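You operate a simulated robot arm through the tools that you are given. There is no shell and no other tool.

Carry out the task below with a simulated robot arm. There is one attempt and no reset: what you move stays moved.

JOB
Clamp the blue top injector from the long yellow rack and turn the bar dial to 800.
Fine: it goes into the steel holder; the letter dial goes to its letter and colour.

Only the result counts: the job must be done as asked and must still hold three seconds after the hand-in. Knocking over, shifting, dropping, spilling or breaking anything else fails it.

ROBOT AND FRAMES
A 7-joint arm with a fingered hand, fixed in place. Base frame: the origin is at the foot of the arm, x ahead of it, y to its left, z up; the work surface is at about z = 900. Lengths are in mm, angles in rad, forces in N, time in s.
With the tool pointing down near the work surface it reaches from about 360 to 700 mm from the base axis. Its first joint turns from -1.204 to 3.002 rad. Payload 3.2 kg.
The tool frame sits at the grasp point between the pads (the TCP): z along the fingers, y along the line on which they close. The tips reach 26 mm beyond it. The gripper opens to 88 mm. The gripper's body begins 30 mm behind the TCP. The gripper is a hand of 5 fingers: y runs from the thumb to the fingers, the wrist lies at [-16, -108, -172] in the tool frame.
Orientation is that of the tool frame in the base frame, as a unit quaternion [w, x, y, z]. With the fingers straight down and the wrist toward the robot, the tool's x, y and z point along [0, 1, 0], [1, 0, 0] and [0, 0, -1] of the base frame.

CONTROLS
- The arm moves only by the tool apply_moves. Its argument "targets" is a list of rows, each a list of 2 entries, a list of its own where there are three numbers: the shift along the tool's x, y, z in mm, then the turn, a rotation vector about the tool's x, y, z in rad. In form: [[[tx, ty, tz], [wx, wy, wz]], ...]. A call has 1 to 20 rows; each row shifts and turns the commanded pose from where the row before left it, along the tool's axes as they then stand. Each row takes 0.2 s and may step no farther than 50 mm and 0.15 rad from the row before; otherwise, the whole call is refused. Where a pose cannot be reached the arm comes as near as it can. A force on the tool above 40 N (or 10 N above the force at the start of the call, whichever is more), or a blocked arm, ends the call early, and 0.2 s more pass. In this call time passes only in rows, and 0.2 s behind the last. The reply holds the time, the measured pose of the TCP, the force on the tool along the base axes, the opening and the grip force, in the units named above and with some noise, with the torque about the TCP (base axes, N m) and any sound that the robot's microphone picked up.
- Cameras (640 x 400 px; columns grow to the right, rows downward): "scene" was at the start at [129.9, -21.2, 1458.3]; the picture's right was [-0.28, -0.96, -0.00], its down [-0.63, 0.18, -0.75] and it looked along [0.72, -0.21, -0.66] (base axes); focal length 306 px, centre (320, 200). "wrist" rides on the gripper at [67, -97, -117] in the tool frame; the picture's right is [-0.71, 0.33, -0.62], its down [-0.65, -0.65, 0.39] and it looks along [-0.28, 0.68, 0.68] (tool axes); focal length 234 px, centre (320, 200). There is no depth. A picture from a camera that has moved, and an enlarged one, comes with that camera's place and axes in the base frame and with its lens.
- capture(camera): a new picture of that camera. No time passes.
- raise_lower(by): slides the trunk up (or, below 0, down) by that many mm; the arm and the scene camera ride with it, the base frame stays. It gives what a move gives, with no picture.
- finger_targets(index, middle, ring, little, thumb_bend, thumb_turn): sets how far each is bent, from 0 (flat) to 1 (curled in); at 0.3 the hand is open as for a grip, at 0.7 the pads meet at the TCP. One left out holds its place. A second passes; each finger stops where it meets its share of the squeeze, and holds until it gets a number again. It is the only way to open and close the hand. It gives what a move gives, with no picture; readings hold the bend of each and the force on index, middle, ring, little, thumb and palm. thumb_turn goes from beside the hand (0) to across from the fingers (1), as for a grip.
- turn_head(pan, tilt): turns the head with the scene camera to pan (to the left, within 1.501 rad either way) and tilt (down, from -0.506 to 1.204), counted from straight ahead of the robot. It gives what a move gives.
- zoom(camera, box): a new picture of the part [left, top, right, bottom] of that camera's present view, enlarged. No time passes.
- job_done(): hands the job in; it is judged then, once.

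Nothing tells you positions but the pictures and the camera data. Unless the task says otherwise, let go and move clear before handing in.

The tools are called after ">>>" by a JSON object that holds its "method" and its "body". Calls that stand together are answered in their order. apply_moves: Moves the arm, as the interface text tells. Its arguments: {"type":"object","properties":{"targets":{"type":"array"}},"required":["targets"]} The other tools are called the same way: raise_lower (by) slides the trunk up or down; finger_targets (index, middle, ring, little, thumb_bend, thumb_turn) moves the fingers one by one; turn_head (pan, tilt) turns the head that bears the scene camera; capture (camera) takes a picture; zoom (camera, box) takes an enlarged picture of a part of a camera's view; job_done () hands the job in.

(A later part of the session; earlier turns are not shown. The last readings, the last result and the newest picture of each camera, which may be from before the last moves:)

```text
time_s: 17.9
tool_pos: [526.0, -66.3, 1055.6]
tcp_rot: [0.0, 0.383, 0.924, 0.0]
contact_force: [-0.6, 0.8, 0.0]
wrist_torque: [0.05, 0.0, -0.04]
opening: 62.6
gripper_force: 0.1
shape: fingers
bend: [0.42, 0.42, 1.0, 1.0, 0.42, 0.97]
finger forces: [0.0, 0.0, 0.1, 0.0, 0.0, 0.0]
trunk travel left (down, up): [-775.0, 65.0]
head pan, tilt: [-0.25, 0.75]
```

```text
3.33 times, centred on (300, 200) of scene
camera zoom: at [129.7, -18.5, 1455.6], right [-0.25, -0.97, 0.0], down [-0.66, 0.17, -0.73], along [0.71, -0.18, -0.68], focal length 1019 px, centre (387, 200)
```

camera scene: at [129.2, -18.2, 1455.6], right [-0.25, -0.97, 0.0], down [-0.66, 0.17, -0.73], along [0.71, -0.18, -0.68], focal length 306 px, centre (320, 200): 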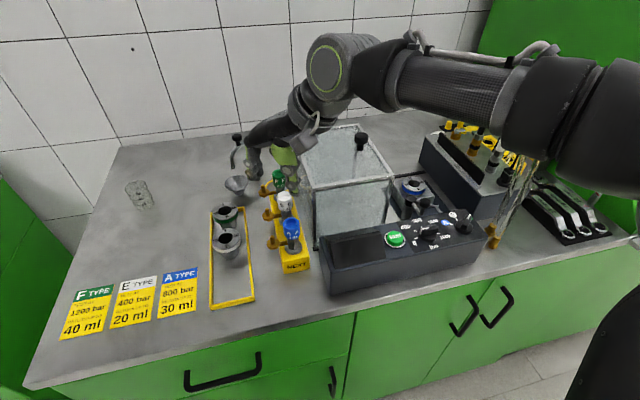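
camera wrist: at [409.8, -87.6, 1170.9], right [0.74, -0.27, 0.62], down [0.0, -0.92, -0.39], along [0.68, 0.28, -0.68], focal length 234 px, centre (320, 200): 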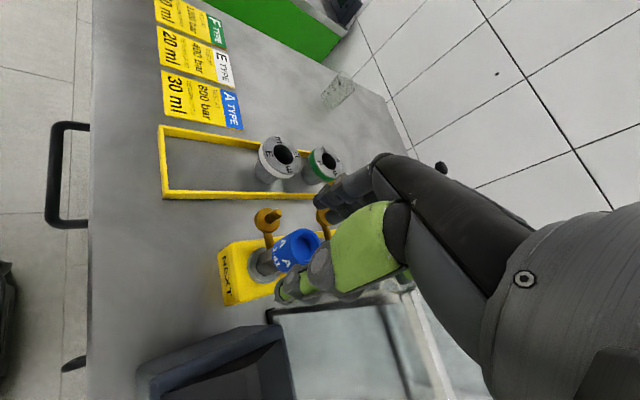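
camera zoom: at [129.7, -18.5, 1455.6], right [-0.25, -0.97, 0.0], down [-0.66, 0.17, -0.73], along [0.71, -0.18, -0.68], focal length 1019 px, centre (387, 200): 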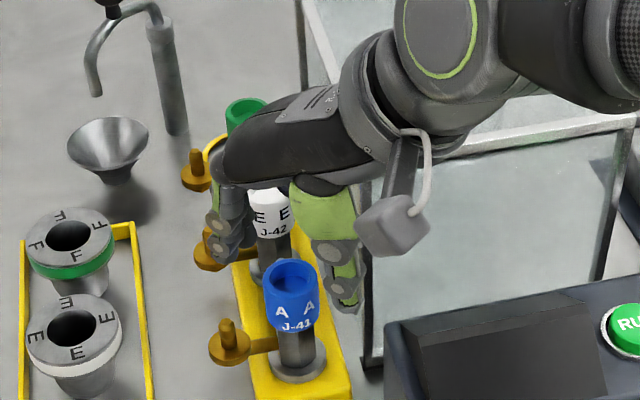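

Alignment looks right: the cap is centred under the grasp axis. I descend the rest in small steps to z≈1020.

>>> {"method": "apply_moves", "body": {"targets": [[[-1, 1, 12], [0, 0, 0]], [[-1, 1, 8], [0, 0, 0]]]}}

>>> {"method": "zoom", "body": {"camera": "scene", "box": [250, 150, 350, 270]}}

>>> {"method": "zoom", "body": {"camera": "wrist", "box": [210, 160, 370, 320]}}

```text
time_s: 18.4
tool_pos: [529.3, -65.7, 1034.4]
tcp_rot: [0.0, 0.383, 0.924, -0.001]
contact_force: [0.1, 0.2, 0.2]
wrist_torque: [-0.03, 0.01, -0.03]
opening: 62.2
gripper_force: 0.0
shape: fingers
bend: [0.42, 0.42, 1.0, 1.0, 0.42, 0.97]
finger forces: [0.1, 0.0, 0.0, 0.1, 0.1, 0.1]
trunk travel left (down, up): [-775.0, 65.0]
head pan, tilt: [-0.25, 0.75]
```

```text
3.33 times, centred on (300, 210) of scene
camera zoom: at [129.3, -18.4, 1455.6], right [-0.25, -0.97, 0.0], down [-0.66, 0.17, -0.73], along [0.71, -0.18, -0.68], focal length 1019 px, centre (387, 167)
```

zoom: 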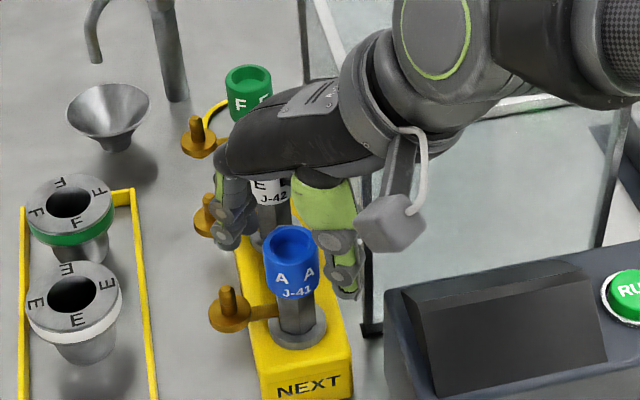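

```text
2.50 times, centred on (290, 240) of wrist
camera zoom: at [412.3, -87.5, 1151.2], right [0.74, -0.27, 0.62], down [0.0, -0.92, -0.39], along [0.68, 0.28, -0.68], focal length 585 px, centre (395, 100)
```

zoom: 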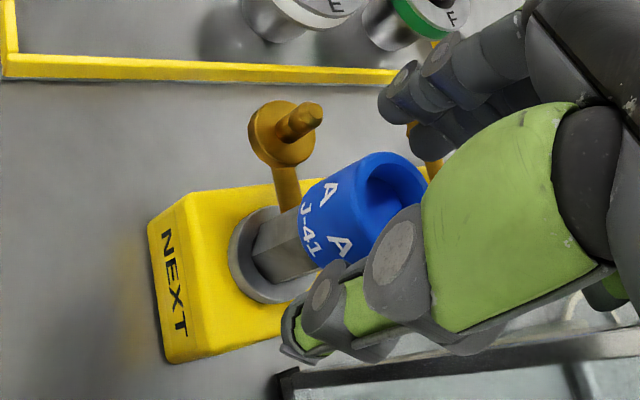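

>>> {"method": "apply_moves", "body": {"targets": [[[0, 1, 8], [0, 0, 0]], [[0, 1, 6], [0, 0, 0]]]}}

>>> {"method": "zoom", "body": {"camera": "scene", "box": [250, 150, 350, 270]}}

>>> {"method": "zoom", "body": {"camera": "wrist", "box": [230, 160, 370, 300]}}

```text
time_s: 19.1
tool_pos: [529.6, -62.4, 1021.0]
tcp_rot: [0.002, 0.382, 0.924, 0.0]
contact_force: [0.3, -0.1, 2.7]
wrist_torque: [-0.11, -0.04, 0.01]
opening: 62.2
gripper_force: 1.0
shape: fingers
bend: [0.42, 0.42, 1.0, 1.0, 0.42, 0.97]
finger forces: [0.1, 0.0, 0.0, 0.0, 0.1, 1.7]
trunk travel left (down, up): [-775.0, 65.0]
head pan, tilt: [-0.25, 0.75]
```

```text
3.33 times, centred on (300, 210) of scene
camera zoom: at [128.4, -18.2, 1455.8], right [-0.25, -0.97, 0.0], down [-0.66, 0.17, -0.73], along [0.71, -0.18, -0.68], focal length 1019 px, centre (387, 167)
```

zoom: 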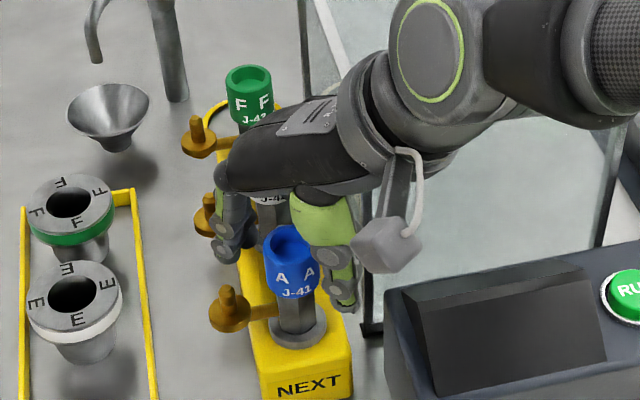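

```text
2.86 times, centred on (300, 230) of wrist
camera zoom: at [413.1, -86.1, 1138.0], right [0.73, -0.27, 0.63], down [0.0, -0.92, -0.39], along [0.68, 0.28, -0.68], focal length 669 px, centre (377, 114)
```

zoom: 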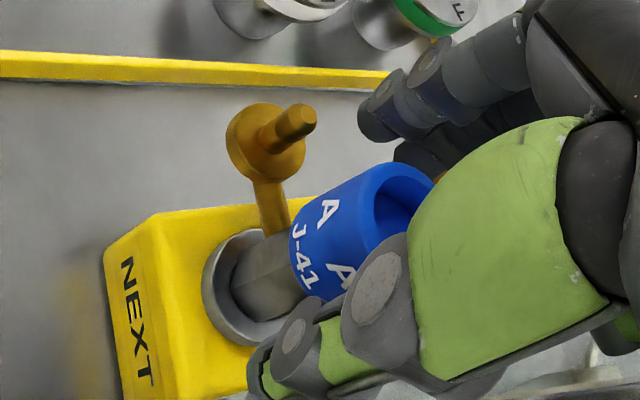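

The palm lightly touched the tank corner (≈2 N), so I'll back up a few mm before closing index, middle and thumb on the cap.

>>> {"method": "apply_moves", "body": {"targets": [[[1.5, 0, -2.5], [0, 0, 0]], [[1, 0, -2], [0, 0, 0]]]}}

>>> {"method": "finger_targets", "body": {"index": 0.52, "middle": 0.52, "thumb_bend": 0.52}}

>>> {"method": "zoom", "body": {"camera": "scene", "box": [250, 150, 350, 270]}}

>>> {"method": "zoom", "body": {"camera": "wrist", "box": [230, 160, 370, 300]}}

```text
time_s: 19.6
tool_pos: [528.1, -63.0, 1025.1]
tcp_rot: [0.0, 0.382, 0.924, 0.0]
contact_force: [0.0, -0.3, -0.4]
wrist_torque: [0.0, 0.01, 0.02]
opening: 62.4
gripper_force: 0.0
shape: fingers
bend: [0.42, 0.42, 1.0, 1.0, 0.42, 0.97]
finger forces: [0.1, 0.0, 0.1, 0.0, 0.1, 0.0]
trunk travel left (down, up): [-775.0, 65.0]
head pan, tilt: [-0.25, 0.75]
```

```text
time_s: 20.6
tool_pos: [528.4, -62.6, 1025.8]
tcp_rot: [0.001, 0.383, 0.924, 0.0]
contact_force: [1.1, -0.6, -0.8]
wrist_torque: [-0.01, -0.02, 0.0]
opening: 42.0
gripper_force: 0.0
shape: fingers
bend: [0.52, 0.52, 1.0, 1.0, 0.52, 0.97]
finger forces: [0.0, 0.0, 0.1, 0.0, 0.0, 0.0]
trunk travel left (down, up): [-775.0, 65.0]
head pan, tilt: [-0.25, 0.75]
```

```text
3.33 times, centred on (300, 210) of scene
camera zoom: at [129.2, -18.4, 1455.6], right [-0.25, -0.97, 0.0], down [-0.66, 0.17, -0.73], along [0.71, -0.18, -0.68], focal length 1019 px, centre (387, 167)
```

zoom: 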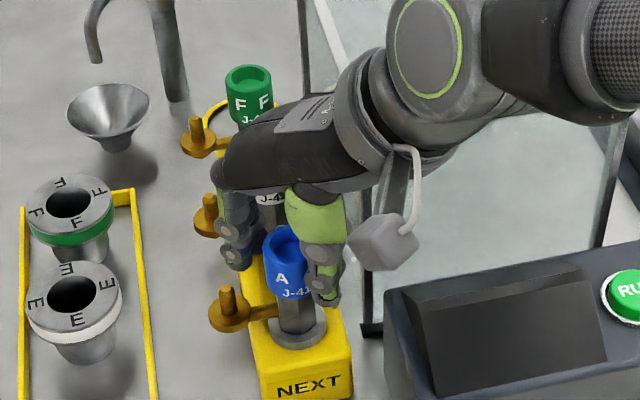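

```text
2.86 times, centred on (300, 230) of wrist
camera zoom: at [411.6, -84.8, 1141.9], right [0.73, -0.27, 0.62], down [0.0, -0.92, -0.39], along [0.68, 0.28, -0.68], focal length 669 px, centre (377, 114)
```

zoom: 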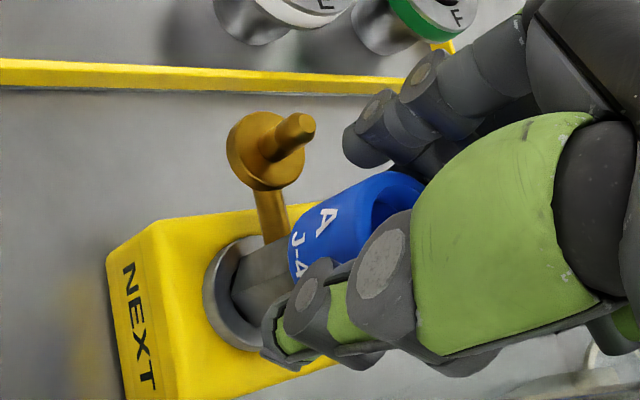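

>>> {"method": "finger_targets", "body": {"index": 0.56, "middle": 0.56, "thumb_bend": 0.56}}

```text
time_s: 21.6
tool_pos: [528.2, -62.0, 1025.2]
tcp_rot: [0.001, 0.383, 0.924, 0.0]
contact_force: [-0.6, 0.2, 1.2]
wrist_torque: [0.01, -0.01, -0.01]
opening: 33.4
gripper_force: 0.0
shape: fingers
bend: [0.56, 0.56, 1.0, 1.0, 0.56, 0.97]
finger forces: [0.0, 0.0, 0.0, 0.0, 0.0, 0.1]
trunk travel left (down, up): [-775.0, 65.0]
head pan, tilt: [-0.25, 0.75]
```

>>> {"method": "finger_targets", "body": {"index": 0.6, "middle": 0.6, "thumb_bend": 0.6}}

>>> {"method": "zoom", "body": {"camera": "wrist", "box": [230, 160, 370, 300]}}

```text
time_s: 22.6
tool_pos: [527.1, -62.6, 1026.7]
tcp_rot: [0.0, 0.383, 0.924, 0.0]
contact_force: [0.3, -0.2, -1.1]
wrist_torque: [-0.01, -0.02, 0.05]
opening: 27.1
gripper_force: 1.8
shape: fingers
bend: [0.6, 0.58, 1.0, 1.0, 0.59, 0.97]
finger forces: [0.0, 1.4, 0.0, 0.0, 1.5, 0.0]
trunk travel left (down, up): [-775.0, 65.0]
head pan, tilt: [-0.25, 0.75]
```

```text
2.86 times, centred on (300, 230) of wrist
camera zoom: at [411.6, -84.8, 1141.9], right [0.73, -0.27, 0.62], down [0.0, -0.92, -0.39], along [0.68, 0.28, -0.68], focal length 669 px, centre (377, 114)
```

zoom: 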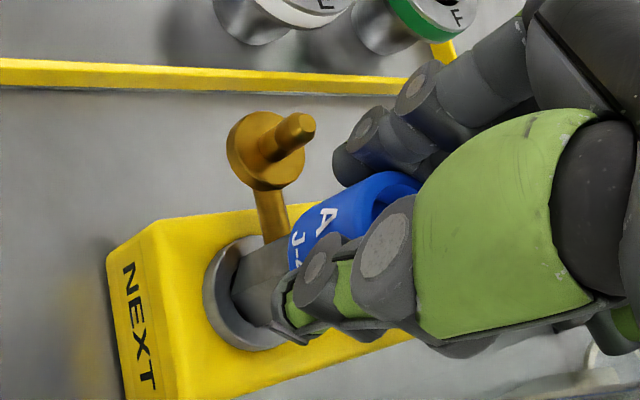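

Middle finger and thumb have contact; I'll squeeze further so the index seats as well.

>>> {"method": "finger_targets", "body": {"index": 0.8, "middle": 0.8, "thumb_bend": 0.8}}

>>> {"method": "zoom", "body": {"camera": "wrist", "box": [230, 160, 370, 300]}}

>>> {"method": "zoom", "body": {"camera": "scene", "box": [250, 150, 350, 270]}}

```text
time_s: 23.6
tool_pos: [528.4, -61.8, 1025.7]
tcp_rot: [0.0, 0.382, 0.924, 0.0]
contact_force: [-1.0, 1.1, -0.1]
wrist_torque: [0.01, 0.02, 0.01]
opening: 20.9
gripper_force: 17.7
shape: fingers
bend: [0.72, 0.61, 1.0, 1.0, 0.61, 0.95]
finger forces: [8.6, 10.2, 0.0, 0.1, 17.2, 0.0]
trunk travel left (down, up): [-775.0, 65.0]
head pan, tilt: [-0.25, 0.75]
```

```text
2.86 times, centred on (300, 230) of wrist
camera zoom: at [411.8, -84.7, 1141.7], right [0.74, -0.27, 0.62], down [0.0, -0.92, -0.39], along [0.68, 0.28, -0.68], focal length 669 px, centre (377, 114)
```

zoom: 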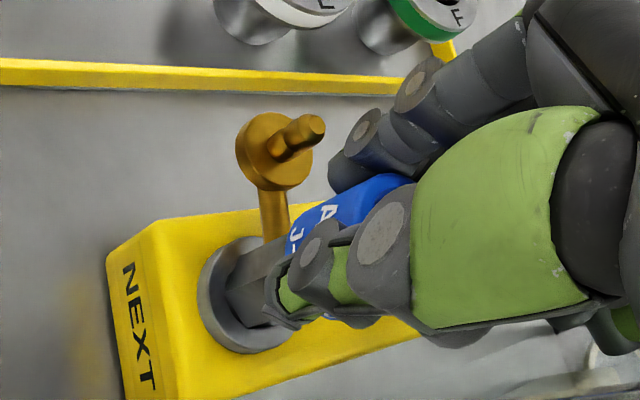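

```text
3.33 times, centred on (300, 210) of scene
camera zoom: at [129.6, -18.4, 1455.6], right [-0.25, -0.97, 0.0], down [-0.66, 0.17, -0.73], along [0.71, -0.18, -0.68], focal length 1019 px, centre (387, 167)
```

zoom: 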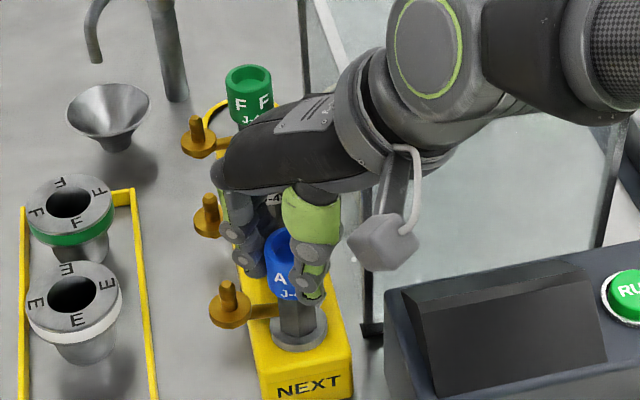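

The cap sits too close to the middle finger, so the index only grazes it. I'll reopen slightly, shift the hand 4 mm, and regrip for a symmetric three-point hold.

>>> {"method": "finger_targets", "body": {"index": 0.5, "middle": 0.5, "thumb_bend": 0.5}}

>>> {"method": "apply_moves", "body": {"targets": [[[-2.2, 0, 0], [0, 0, 0]], [[-2.2, 0, 0], [0, 0, 0]]]}}

>>> {"method": "zoom", "body": {"camera": "wrist", "box": [230, 160, 370, 300]}}

>>> {"method": "finger_targets", "body": {"index": 0.6, "middle": 0.6, "thumb_bend": 0.6}}

```text
time_s: 24.6
tool_pos: [528.5, -61.1, 1025.2]
tcp_rot: [0.0, 0.383, 0.924, 0.0]
contact_force: [0.8, -0.4, 0.1]
wrist_torque: [0.0, 0.01, -0.01]
opening: 45.2
gripper_force: 0.0
shape: fingers
bend: [0.5, 0.5, 1.0, 1.0, 0.5, 0.97]
finger forces: [0.0, 0.1, 0.0, 0.1, 0.0, 0.0]
trunk travel left (down, up): [-775.0, 65.0]
head pan, tilt: [-0.25, 0.75]
```

```text
time_s: 25.2
tool_pos: [531.7, -66.8, 1024.6]
tcp_rot: [0.0, 0.382, 0.924, 0.0]
contact_force: [-0.6, 1.0, -0.4]
wrist_torque: [0.02, 0.0, 0.02]
opening: 44.9
gripper_force: 0.1
shape: fingers
bend: [0.5, 0.5, 1.0, 1.0, 0.5, 0.97]
finger forces: [0.0, 0.0, 0.0, 0.0, 0.1, 0.0]
trunk travel left (down, up): [-775.0, 65.0]
head pan, tilt: [-0.25, 0.75]
```

```text
2.86 times, centred on (300, 230) of wrist
camera zoom: at [414.4, -88.3, 1142.1], right [0.74, -0.27, 0.62], down [0.0, -0.92, -0.39], along [0.68, 0.28, -0.68], focal length 669 px, centre (377, 114)
```

zoom: 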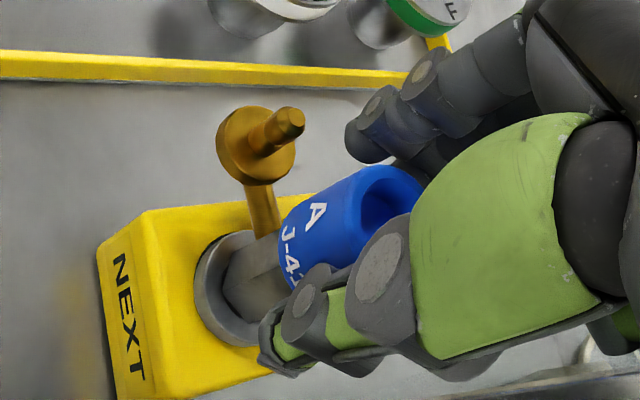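

```text
time_s: 26.2
tool_pos: [530.4, -66.4, 1026.8]
tcp_rot: [0.0, 0.383, 0.924, 0.0]
contact_force: [-0.3, -0.4, -0.1]
wrist_torque: [-0.04, -0.02, 0.01]
opening: 28.9
gripper_force: 1.6
shape: fingers
bend: [0.59, 0.59, 1.0, 1.0, 0.58, 0.97]
finger forces: [0.7, 0.8, 0.0, 0.1, 2.0, 0.1]
trunk travel left (down, up): [-775.0, 65.0]
head pan, tilt: [-0.25, 0.75]
```

Now all three touch evenly. Squeeze.

>>> {"method": "finger_targets", "body": {"index": 0.85, "middle": 0.85, "thumb_bend": 0.85}}

>>> {"method": "zoom", "body": {"camera": "wrist", "box": [230, 160, 370, 300]}}

>>> {"method": "zoom", "body": {"camera": "scene", "box": [250, 150, 350, 270]}}

```text
time_s: 27.2
tool_pos: [531.4, -66.8, 1025.5]
tcp_rot: [0.0, 0.382, 0.924, -0.001]
contact_force: [-0.4, -0.2, 0.0]
wrist_torque: [-0.01, -0.06, 0.01]
opening: 23.6
gripper_force: 21.5
shape: fingers
bend: [0.57, 0.62, 1.0, 1.0, 0.6, 0.94]
finger forces: [9.8, 10.2, 0.1, 0.1, 22.6, 0.1]
trunk travel left (down, up): [-775.0, 65.0]
head pan, tilt: [-0.25, 0.75]
```

```text
2.86 times, centred on (300, 230) of wrist
camera zoom: at [414.5, -88.4, 1142.0], right [0.74, -0.27, 0.62], down [0.0, -0.92, -0.39], along [0.68, 0.28, -0.68], focal length 669 px, centre (377, 114)
```

zoom: 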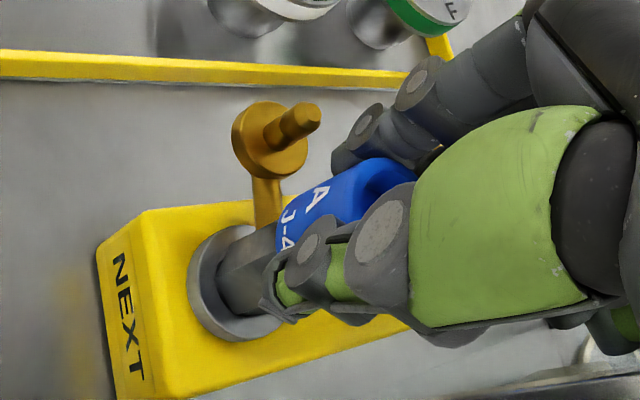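

```text
3.33 times, centred on (300, 210) of scene
camera zoom: at [129.6, -18.5, 1455.6], right [-0.25, -0.97, 0.0], down [-0.66, 0.17, -0.73], along [0.71, -0.18, -0.68], focal length 1019 px, centre (387, 167)
```

zoom: 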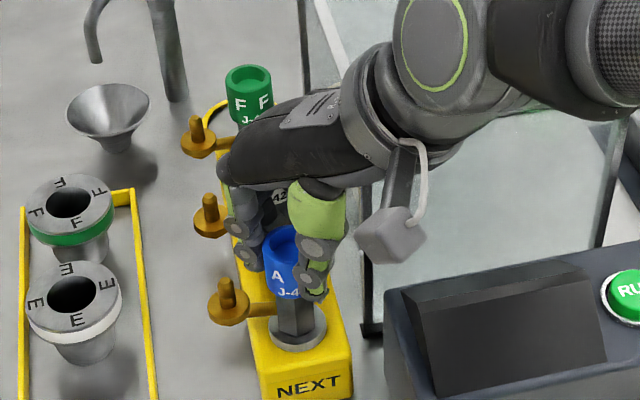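

The squeeze tilted the cap about 5 mm along the hand's +x direction. I'll shift the hand back to bring the injector upright before lifting.

>>> {"method": "apply_moves", "body": {"targets": [[[-2, 0, 0], [0, 0, 0]], [[-2.5, 0, 0], [0, 0, 0]]]}}

>>> {"method": "zoom", "body": {"camera": "wrist", "box": [230, 160, 370, 300]}}

>>> {"method": "zoom", "body": {"camera": "scene", "box": [250, 150, 350, 270]}}

```text
time_s: 27.9
tool_pos: [534.8, -68.1, 1026.7]
tcp_rot: [0.0, 0.383, 0.924, 0.0]
contact_force: [-0.5, 1.4, 0.1]
wrist_torque: [-0.04, -0.03, 0.01]
opening: 23.5
gripper_force: 21.9
shape: fingers
bend: [0.57, 0.62, 1.0, 1.0, 0.61, 0.93]
finger forces: [10.2, 10.1, 0.0, 0.0, 22.4, 0.5]
trunk travel left (down, up): [-775.0, 65.0]
head pan, tilt: [-0.25, 0.75]
```

```text
2.86 times, centred on (300, 230) of wrist
camera zoom: at [417.7, -90.7, 1142.2], right [0.73, -0.27, 0.62], down [0.0, -0.92, -0.39], along [0.68, 0.28, -0.68], focal length 669 px, centre (377, 114)
```

zoom: 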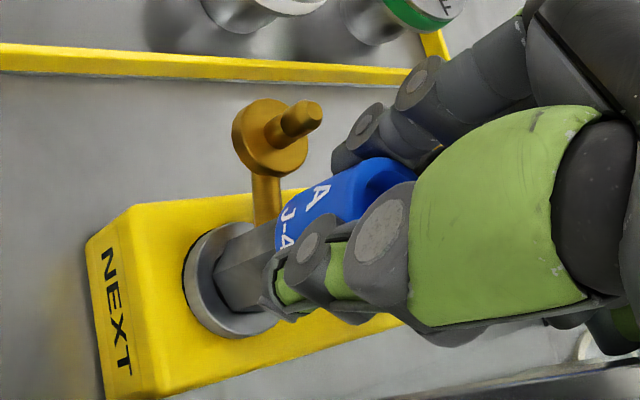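

```text
3.33 times, centred on (300, 210) of scene
camera zoom: at [129.2, -18.2, 1455.6], right [-0.25, -0.97, 0.0], down [-0.66, 0.17, -0.73], along [0.71, -0.18, -0.68], focal length 1019 px, centre (387, 167)
```

zoom: 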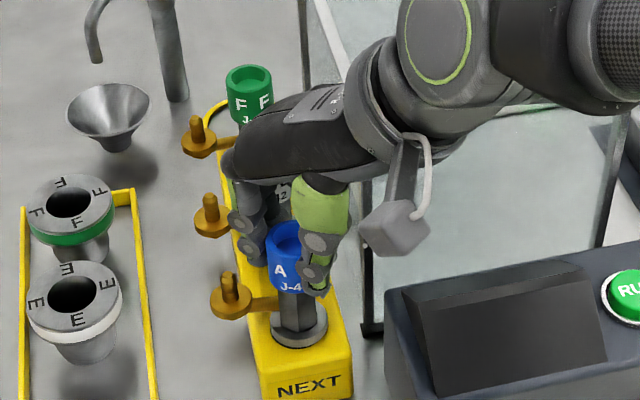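

I'll lift slowly and watch how the injector comes out.

>>> {"method": "apply_moves", "body": {"targets": [[[0, 0, -5], [0, 0, 0]], [[0, 0, -8], [0, 0, 0]], [[0, 0, -8], [0, 0, 0]]]}}

>>> {"method": "zoom", "body": {"camera": "wrist", "box": [200, 160, 370, 330]}}

>>> {"method": "zoom", "body": {"camera": "scene", "box": [250, 150, 350, 270]}}

```text
time_s: 28.6
tool_pos: [535.6, -69.5, 1046.8]
tcp_rot: [-0.001, 0.382, 0.924, -0.001]
contact_force: [0.6, -0.5, -3.2]
wrist_torque: [-0.03, -0.02, -0.02]
opening: 23.2
gripper_force: 21.2
shape: fingers
bend: [0.57, 0.62, 1.0, 1.0, 0.61, 0.93]
finger forces: [10.0, 10.1, 0.0, 0.0, 22.3, 0.0]
trunk travel left (down, up): [-775.0, 65.0]
head pan, tilt: [-0.25, 0.75]
```

```text
2.35 times, centred on (285, 245) of wrist
camera zoom: at [418.2, -90.9, 1162.9], right [0.74, -0.27, 0.62], down [0.0, -0.92, -0.39], along [0.68, 0.28, -0.68], focal length 551 px, centre (402, 94)
```

zoom: 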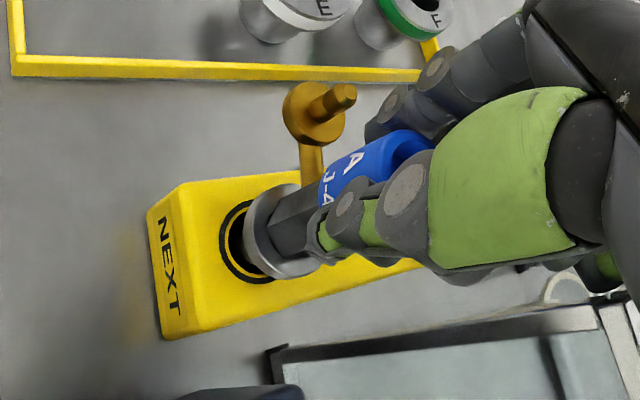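

```text
3.33 times, centred on (300, 210) of scene
camera zoom: at [129.8, -18.5, 1455.5], right [-0.25, -0.97, 0.0], down [-0.66, 0.17, -0.73], along [0.71, -0.18, -0.68], focal length 1019 px, centre (387, 167)
```

zoom: 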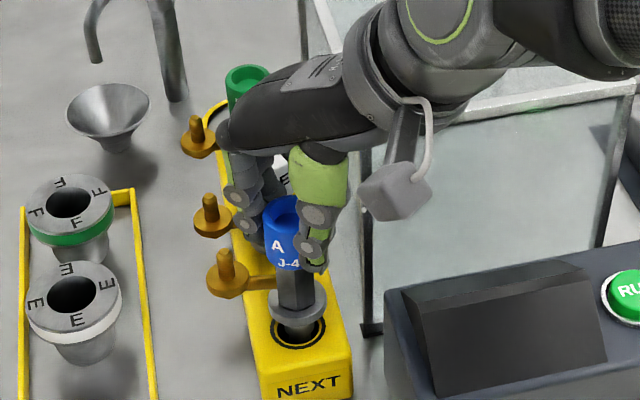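

It's lifting cleanly with a firm grip. Lift further until fully clear.

>>> {"method": "apply_moves", "body": {"targets": [[[0, 0, -15], [0, 0, 0]], [[0, 0, -20], [0, 0, 0]], [[0, 0, -20], [0, 0, 0]], [[0, 0, -20], [0, 0, 0]]]}}

>>> {"method": "zoom", "body": {"camera": "wrist", "box": [180, 140, 380, 340]}}

>>> {"method": "zoom", "body": {"camera": "scene", "box": [240, 120, 360, 270]}}

```text
time_s: 29.6
tool_pos: [534.2, -68.0, 1123.1]
tcp_rot: [0.0, 0.382, 0.924, 0.0]
contact_force: [-0.1, 0.2, -3.2]
wrist_torque: [-0.02, 0.0, -0.01]
opening: 23.8
gripper_force: 21.6
shape: fingers
bend: [0.57, 0.62, 1.0, 1.0, 0.61, 0.93]
finger forces: [10.1, 10.3, 0.0, 0.1, 22.1, 0.0]
trunk travel left (down, up): [-775.0, 65.0]
head pan, tilt: [-0.25, 0.75]
```

```text
2.00 times, centred on (280, 240) of wrist
camera zoom: at [417.9, -90.6, 1238.5], right [0.73, -0.27, 0.62], down [0.0, -0.92, -0.39], along [0.68, 0.28, -0.68], focal length 468 px, centre (400, 120)
```

zoom: 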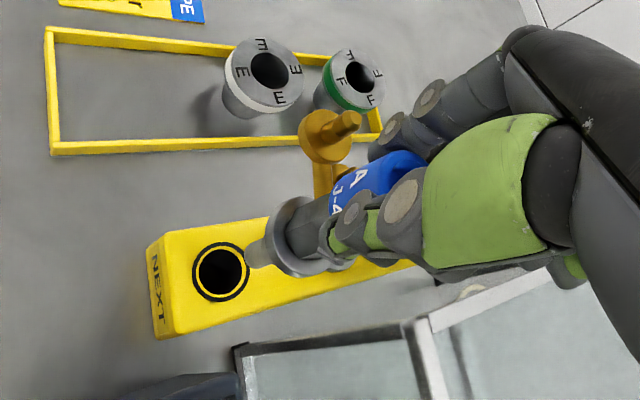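

```text
2.67 times, centred on (300, 195) of scene
camera zoom: at [129.2, -18.2, 1455.6], right [-0.25, -0.97, 0.0], down [-0.66, 0.17, -0.73], along [0.71, -0.18, -0.68], focal length 815 px, centre (373, 213)
```

zoom: 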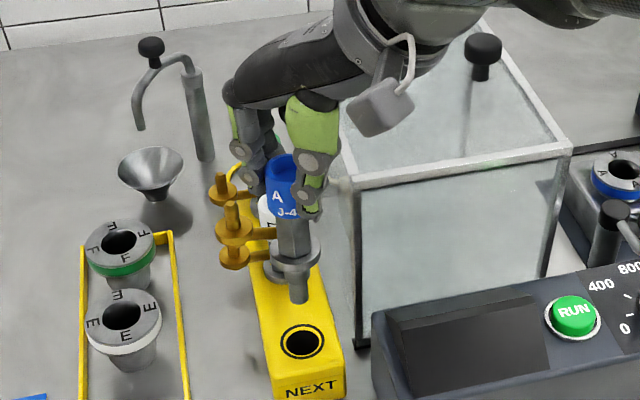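

The injector is out with a short nose below its collar. It seems tilted in the grip, so I'll measure the tilt from both cameras.

>>> {"method": "zoom", "body": {"camera": "wrist", "box": [280, 180, 380, 280]}}

>>> {"method": "zoom", "body": {"camera": "scene", "box": [270, 165, 330, 245]}}

```text
4.00 times, centred on (330, 230) of wrist
camera zoom: at [417.9, -90.6, 1238.5], right [0.73, -0.27, 0.62], down [0.0, -0.92, -0.39], along [0.68, 0.28, -0.68], focal length 937 px, centre (280, 80)
```

zoom: 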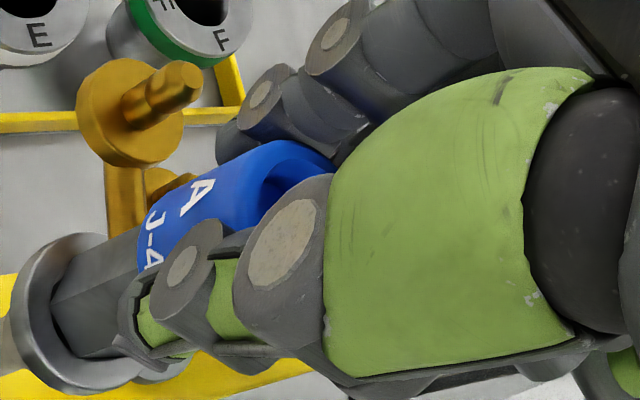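

```text
5.00 times, centred on (300, 205) of scene
camera zoom: at [129.2, -18.2, 1455.6], right [-0.25, -0.97, 0.0], down [-0.66, 0.17, -0.73], along [0.71, -0.18, -0.68], focal length 1528 px, centre (420, 175)
```

zoom: 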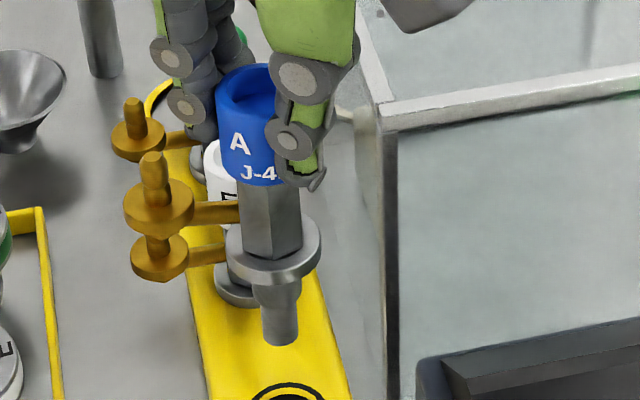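

Tilt is roughly 7–8° with the bottom toward the robot and 2° sideways. I'll counter-rotate the tool about the TCP and re-measure.

>>> {"method": "apply_moves", "body": {"targets": [[[0, 0, -10], [-0.063, -0.036, 0]], [[0, 0, -10], [-0.063, -0.036, 0]]]}}

>>> {"method": "zoom", "body": {"camera": "wrist", "box": [180, 140, 380, 340]}}

>>> {"method": "zoom", "body": {"camera": "scene", "box": [270, 155, 330, 235]}}

```text
time_s: 30.2
tool_pos: [534.4, -68.9, 1142.0]
tcp_rot: [0.056, 0.381, 0.922, 0.044]
contact_force: [0.0, 0.1, -3.5]
wrist_torque: [-0.02, -0.01, 0.03]
opening: 23.6
gripper_force: 21.6
shape: fingers
bend: [0.57, 0.62, 1.0, 1.0, 0.61, 0.93]
finger forces: [10.1, 10.1, 0.0, 0.1, 22.3, 0.0]
trunk travel left (down, up): [-775.0, 65.0]
head pan, tilt: [-0.25, 0.75]
```

```text
2.00 times, centred on (280, 240) of wrist
camera zoom: at [401.9, -95.6, 1239.9], right [0.64, -0.29, 0.71], down [0.05, -0.91, -0.42], along [0.76, 0.31, -0.57], focal length 468 px, centre (400, 120)
```

zoom: 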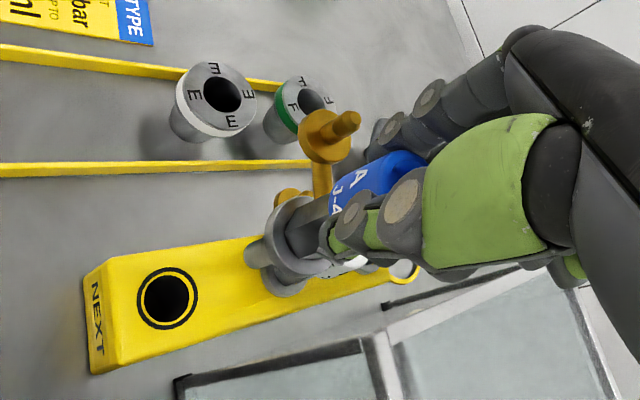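

```text
5.00 times, centred on (300, 195) of scene
camera zoom: at [129.2, -18.7, 1455.6], right [-0.25, -0.97, 0.0], down [-0.66, 0.17, -0.73], along [0.71, -0.18, -0.68], focal length 1528 px, centre (420, 225)
```

zoom: 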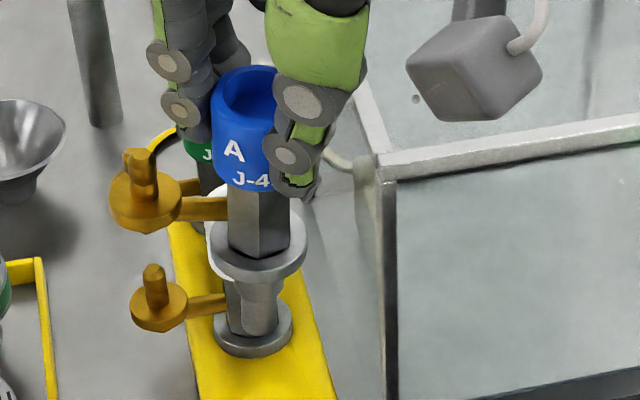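

>>> {"method": "apply_moves", "body": {"targets": [[[0, 0, 0], [0.057, 0.021, 0]]]}}

>>> {"method": "zoom", "body": {"camera": "scene", "box": [270, 155, 330, 235]}}

```text
time_s: 30.6
tool_pos: [534.8, -67.4, 1141.8]
tcp_rot: [0.036, 0.382, 0.923, 0.021]
contact_force: [0.5, 0.1, -2.6]
wrist_torque: [-0.04, 0.03, 0.01]
opening: 23.5
gripper_force: 21.0
shape: fingers
bend: [0.57, 0.62, 1.0, 1.0, 0.61, 0.93]
finger forces: [10.0, 10.1, 0.1, 0.0, 22.3, 0.0]
trunk travel left (down, up): [-775.0, 65.0]
head pan, tilt: [-0.25, 0.75]
```

```text
5.00 times, centred on (300, 195) of scene
camera zoom: at [130.1, -17.8, 1455.5], right [-0.25, -0.97, 0.0], down [-0.66, 0.17, -0.73], along [0.71, -0.18, -0.68], focal length 1528 px, centre (420, 225)
```

zoom: 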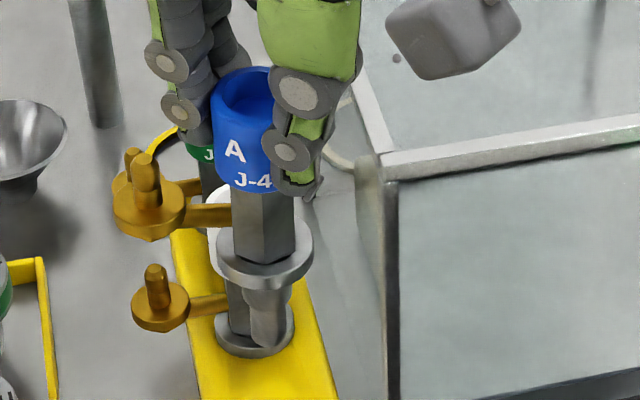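

The injector now hangs upright. I'll carry it around the front of the tank over the console, then rotate about the vertical by −35°.

>>> {"method": "apply_moves", "body": {"targets": [[[26.0, -26.0, -3.0], [0, 0, 0]], [[26.0, -26.0, -3.0], [0, 0, 0]], [[-31.8, -31.8, -0.5], [0, 0, 0]], [[-31.8, -31.8, -0.5], [0, 0, 0]], [[-31.8, -31.8, -0.5], [0, 0, 0]], [[-31.8, -31.8, -0.5], [0, 0, 0]], [[-31.8, -31.8, -0.5], [0, 0, 0]], [[-31.8, -31.8, -0.5], [0, 0, 0]]]}}

>>> {"method": "apply_moves", "body": {"targets": [[[0, 0, 0], [0.0062, -0.0081, 0.1217]], [[0, 0, 0], [0.0062, -0.0081, 0.1217]], [[0, 0, 0], [0.0062, -0.0081, 0.1217]], [[0, 0, 0], [0.0062, -0.0081, 0.1217]], [[0, 0, 0], [0.0062, -0.0081, 0.1217]]]}}

>>> {"method": "turn_head", "body": {"pan": -0.6, "tilt": 0.65}}

>>> {"method": "capture", "body": {"camera": "scene"}}

>>> {"method": "capture", "body": {"camera": "wrist"}}

```text
time_s: 32.5
tool_pos: [461.0, -341.6, 1139.2]
tcp_rot: [0.036, 0.382, 0.923, 0.023]
contact_force: [0.8, -0.5, -2.3]
wrist_torque: [-0.02, -0.03, 0.0]
opening: 23.3
gripper_force: 21.5
shape: fingers
bend: [0.57, 0.62, 1.0, 1.0, 0.61, 0.93]
finger forces: [10.5, 10.4, 0.0, 0.0, 21.9, 0.0]
trunk travel left (down, up): [-775.0, 65.0]
head pan, tilt: [-0.25, 0.75]
```

```text
time_s: 33.6
tool_pos: [460.4, -339.5, 1141.0]
tcp_rot: [0.04, 0.643, 0.765, 0.01]
contact_force: [-0.1, -0.1, -2.6]
wrist_torque: [-0.01, 0.03, 0.0]
opening: 23.6
gripper_force: 21.5
shape: fingers
bend: [0.57, 0.62, 1.0, 1.0, 0.61, 0.93]
finger forces: [10.5, 10.5, 0.0, 0.1, 21.8, 0.1]
trunk travel left (down, up): [-775.0, 65.0]
head pan, tilt: [-0.25, 0.75]
```

```text
time_s: 34.5
tool_pos: [459.9, -340.0, 1140.6]
tcp_rot: [0.041, 0.643, 0.765, 0.011]
contact_force: [0.1, 0.3, -3.0]
wrist_torque: [0.01, 0.03, 0.05]
opening: 23.2
gripper_force: 21.1
shape: fingers
bend: [0.57, 0.62, 1.0, 1.0, 0.61, 0.93]
finger forces: [10.5, 10.6, 0.0, 0.0, 21.8, 0.0]
trunk travel left (down, up): [-775.0, 65.0]
head pan, tilt: [-0.6, 0.649]
```

```text
taken
camera scene: at [121.1, -47.3, 1464.1], right [-0.56, -0.83, 0.0], down [-0.5, 0.34, -0.8], along [0.66, -0.45, -0.61], focal length 306 px, centre (320, 200)
```

scene: 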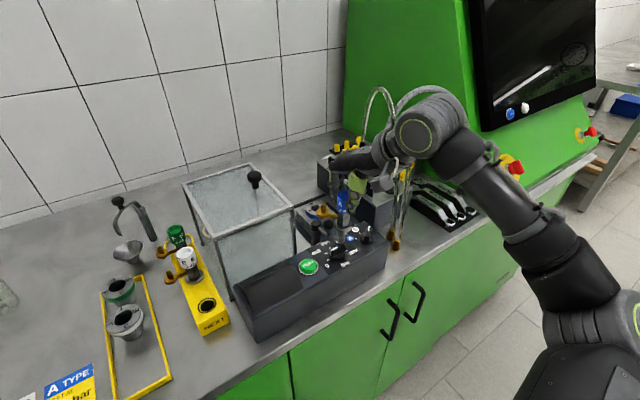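

```text
taken
camera wrist: at [343.8, -287.3, 1246.8], right [0.4, -0.62, 0.68], down [-0.5, -0.77, -0.4], along [0.77, -0.18, -0.62], focal length 234 px, centre (320, 200)
```

wrist: 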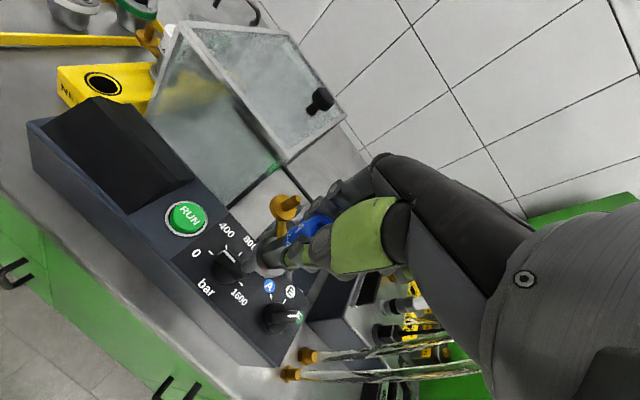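

Before moving forward I want to know exactly where the hoses are relative to the forearm.

>>> {"method": "zoom", "body": {"camera": "scene", "box": [300, 80, 460, 260]}}

>>> {"method": "zoom", "body": {"camera": "wrist", "box": [180, 180, 400, 400]}}

```text
2.22 times, centred on (380, 170) of scene
camera zoom: at [121.1, -47.3, 1464.1], right [-0.56, -0.83, 0.0], down [-0.5, 0.34, -0.8], along [0.66, -0.45, -0.61], focal length 679 px, centre (187, 267)
```

zoom: 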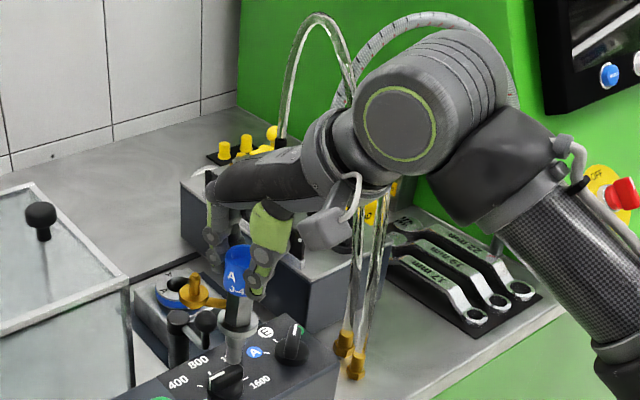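

```text
1.82 times, centred on (290, 290) of wrist
camera zoom: at [343.8, -287.3, 1246.8], right [0.4, -0.62, 0.68], down [-0.5, -0.77, -0.4], along [0.77, -0.18, -0.62], focal length 426 px, centre (374, 36)
```

zoom: 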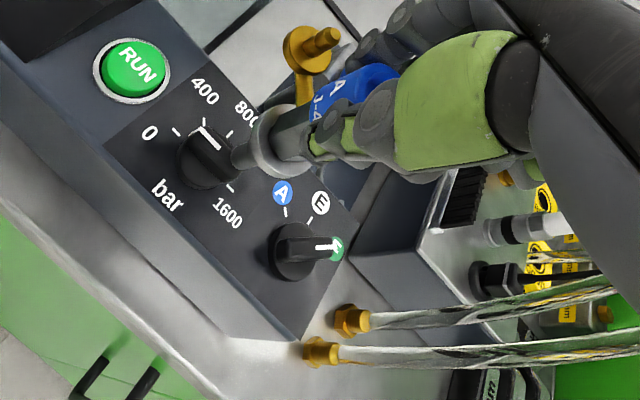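

Hoses rise along y≈-530…-560, so a negative yaw keeps the wrist away from them. I'll rotate a further −35° about the vertical here, then move forward over the holder.

>>> {"method": "apply_moves", "body": {"targets": [[[0, 0, 0], [0.0061, -0.0083, 0.1217]], [[0, 0, 0], [0.0061, -0.0083, 0.1217]], [[0, 0, 0], [0.0061, -0.0083, 0.1217]], [[0, 0, 0], [0.0061, -0.0083, 0.1217]], [[0, 0, 0], [0.0061, -0.0083, 0.1217]]]}}

>>> {"method": "capture", "body": {"camera": "scene"}}

>>> {"method": "capture", "body": {"camera": "wrist"}}

```text
time_s: 35.7
tool_pos: [460.6, -338.8, 1140.2]
tcp_rot: [0.041, 0.843, 0.536, -0.003]
contact_force: [-0.2, 0.0, -2.7]
wrist_torque: [0.04, 0.02, -0.01]
opening: 23.2
gripper_force: 21.5
shape: fingers
bend: [0.57, 0.62, 1.0, 1.0, 0.61, 0.93]
finger forces: [10.5, 10.6, 0.0, 0.0, 21.8, 0.0]
trunk travel left (down, up): [-775.0, 65.0]
head pan, tilt: [-0.6, 0.649]
```

```text
taken
camera scene: at [121.3, -47.0, 1464.1], right [-0.57, -0.82, 0.0], down [-0.5, 0.34, -0.8], along [0.66, -0.45, -0.6], focal length 306 px, centre (320, 200)
```

scene: 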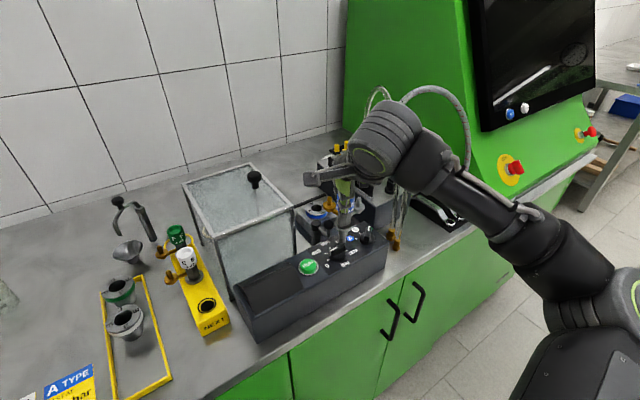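

```text
taken
camera wrist: at [395.4, -229.5, 1246.6], right [-0.03, -0.73, 0.68], down [-0.85, -0.34, -0.4], along [0.52, -0.59, -0.62], focal length 234 px, centre (320, 200)
```

wrist: 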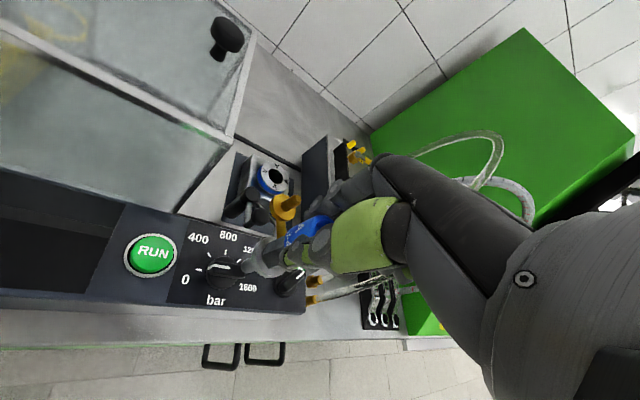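

Yaw is −25°. I'll shift −y first to avoid the clamp ball, then move forward toward the holder.

>>> {"method": "apply_moves", "body": {"targets": [[[-30, 14.2, -2.6], [0, 0, 0]], [[-30, 14.2, -2.6], [0, 0, 0]], [[17, 36.2, 1.57], [0, 0, 0]], [[17, 36.2, 1.57], [0, 0, 0]], [[17, 36.2, 1.57], [0, 0, 0]], [[13, 28, 1.2], [0, 0, 0]]]}}

>>> {"method": "capture", "body": {"camera": "scene"}}

>>> {"method": "capture", "body": {"camera": "wrist"}}

```text
time_s: 37.1
tool_pos: [614.4, -403.5, 1149.7]
tcp_rot: [0.041, 0.842, 0.537, -0.004]
contact_force: [-0.1, -0.3, -2.9]
wrist_torque: [-0.02, 0.06, 0.01]
opening: 23.3
gripper_force: 21.5
shape: fingers
bend: [0.57, 0.62, 1.0, 1.0, 0.61, 0.93]
finger forces: [10.8, 11.1, 0.0, 0.0, 21.9, 0.0]
trunk travel left (down, up): [-775.0, 65.0]
head pan, tilt: [-0.6, 0.649]
```

```text
taken
camera scene: at [123.6, -46.5, 1463.9], right [-0.57, -0.82, 0.0], down [-0.5, 0.34, -0.8], along [0.66, -0.45, -0.61], focal length 306 px, centre (320, 200)
```

scene: 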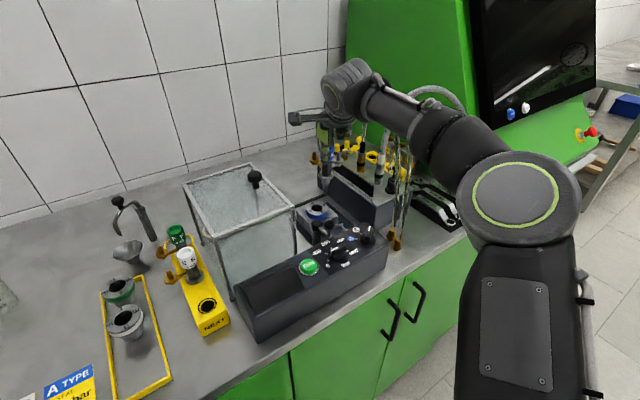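

```text
taken
camera wrist: at [549.0, -295.0, 1256.2], right [-0.02, -0.73, 0.68], down [-0.85, -0.34, -0.4], along [0.52, -0.59, -0.62], focal length 234 px, centre (320, 200)
```

wrist: 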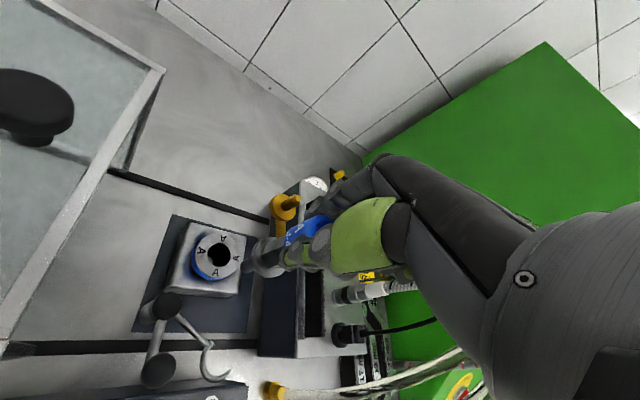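

>>> {"method": "zoom", "body": {"camera": "scene", "box": [280, 110, 380, 250]}}

>>> {"method": "zoom", "body": {"camera": "wrist", "box": [150, 180, 340, 340]}}

```text
2.86 times, centred on (330, 180) of scene
camera zoom: at [123.6, -46.5, 1463.9], right [-0.57, -0.82, 0.0], down [-0.5, 0.34, -0.8], along [0.66, -0.45, -0.61], focal length 873 px, centre (291, 257)
```

zoom: 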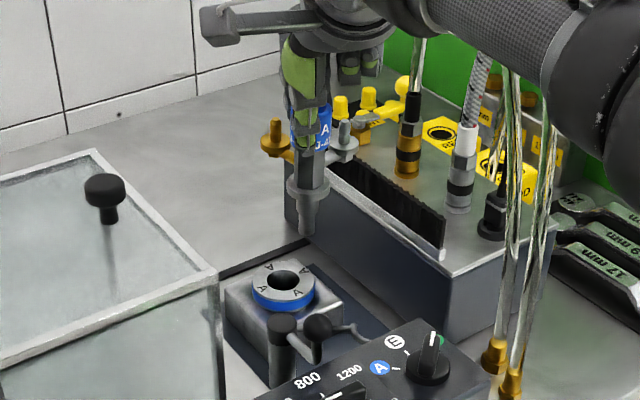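

```text
2.50 times, centred on (245, 260) of wrist
camera zoom: at [549.0, -295.0, 1256.2], right [-0.02, -0.73, 0.68], down [-0.85, -0.34, -0.4], along [0.52, -0.59, -0.62], focal length 585 px, centre (508, 50)
```

zoom: 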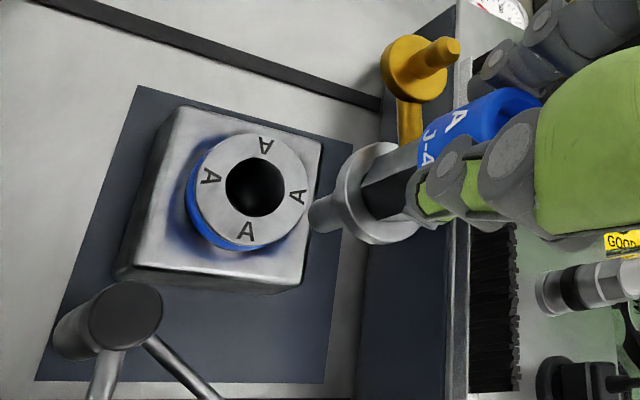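

Both cameras give consistent geometry. I'll move over the hole with the nose about 20 mm above the adapter, then fine-tune.

>>> {"method": "apply_moves", "body": {"targets": [[[8.1, 11.6, 9], [0, 0, 0]], [[8.2, 11.5, 9], [0, 0, 0]], [[0, 0, 18], [0, 0, 0]], [[0, 0, 18], [0, 0, 0]]]}}

>>> {"method": "zoom", "body": {"camera": "scene", "box": [290, 150, 360, 250]}}

>>> {"method": "zoom", "body": {"camera": "wrist", "box": [180, 200, 320, 320]}}

```text
time_s: 38.1
tool_pos: [641.5, -403.6, 1096.5]
tcp_rot: [0.042, 0.842, 0.538, -0.004]
contact_force: [-0.2, 0.1, -2.9]
wrist_torque: [0.01, 0.02, 0.0]
opening: 23.2
gripper_force: 22.6
shape: fingers
bend: [0.57, 0.62, 1.0, 1.0, 0.61, 0.93]
finger forces: [10.7, 11.2, 0.0, 0.0, 21.9, 0.0]
trunk travel left (down, up): [-775.0, 65.0]
head pan, tilt: [-0.6, 0.649]
```

```text
4.00 times, centred on (325, 200) of scene
camera zoom: at [122.4, -47.4, 1464.0], right [-0.57, -0.82, 0.0], down [-0.5, 0.34, -0.8], along [0.66, -0.45, -0.61], focal length 1223 px, centre (300, 200)
```

zoom: 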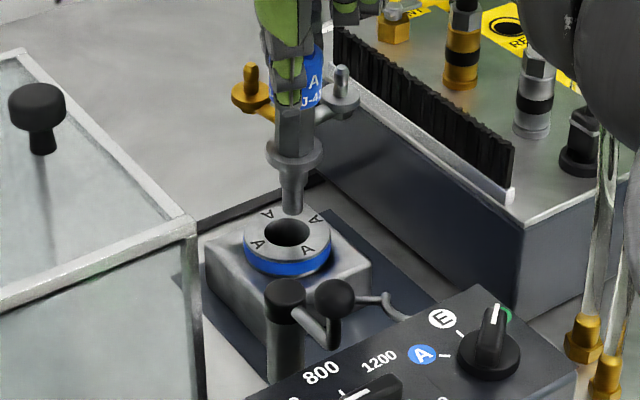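

```text
3.33 times, centred on (250, 260) of wrist
camera zoom: at [577.1, -294.3, 1203.5], right [-0.02, -0.73, 0.68], down [-0.85, -0.34, -0.4], along [0.52, -0.59, -0.62], focal length 781 px, centre (553, 0)
```

zoom: 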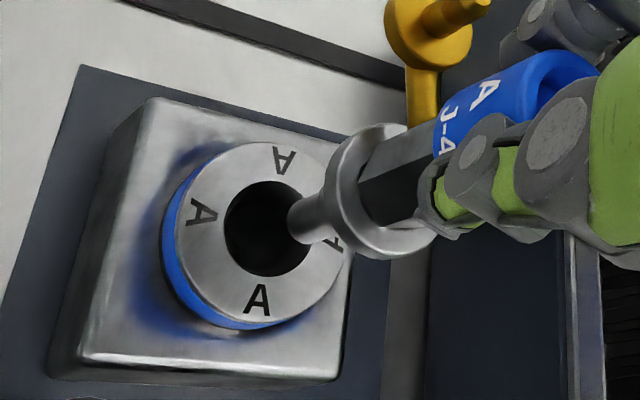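

Only a couple of mm off. Small correction and lower by 15 mm, then look again.

>>> {"method": "apply_moves", "body": {"targets": [[[3.6, -0.7, 7], [0, 0, 0]], [[0, 0, 8], [0, 0, 0]]]}}

>>> {"method": "zoom", "body": {"camera": "scene", "box": [290, 150, 360, 250]}}

>>> {"method": "zoom", "body": {"camera": "wrist", "box": [180, 200, 320, 320]}}

```text
time_s: 38.7
tool_pos: [642.3, -400.8, 1081.3]
tcp_rot: [0.041, 0.843, 0.537, -0.003]
contact_force: [-0.1, 0.8, -3.3]
wrist_torque: [-0.01, 0.02, 0.01]
opening: 23.5
gripper_force: 21.6
shape: fingers
bend: [0.57, 0.62, 1.0, 1.0, 0.61, 0.93]
finger forces: [10.7, 11.2, 0.0, 0.0, 21.9, 0.0]
trunk travel left (down, up): [-775.0, 65.0]
head pan, tilt: [-0.6, 0.649]
```

```text
4.00 times, centred on (325, 200) of scene
camera zoom: at [121.6, -47.7, 1464.1], right [-0.57, -0.82, 0.0], down [-0.5, 0.34, -0.8], along [0.66, -0.45, -0.61], focal length 1223 px, centre (300, 200)
```

zoom: 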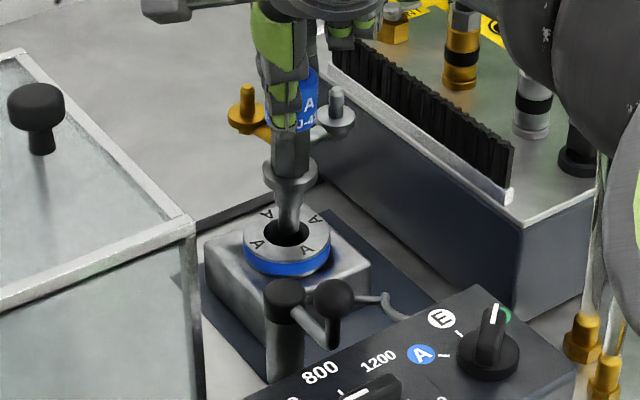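

```text
3.33 times, centred on (250, 260) of wrist
camera zoom: at [577.6, -292.0, 1188.2], right [-0.02, -0.73, 0.68], down [-0.85, -0.34, -0.4], along [0.52, -0.59, -0.62], focal length 781 px, centre (553, 0)
```

zoom: 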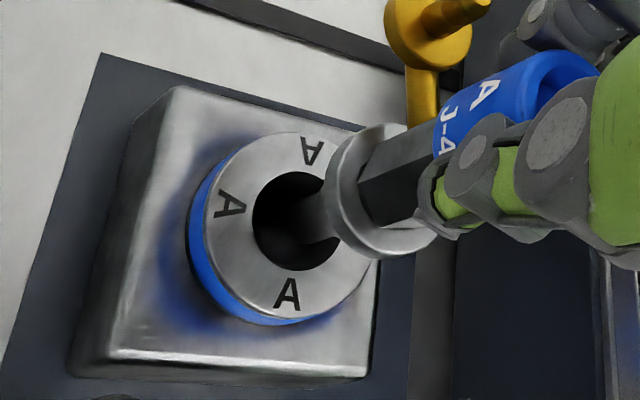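

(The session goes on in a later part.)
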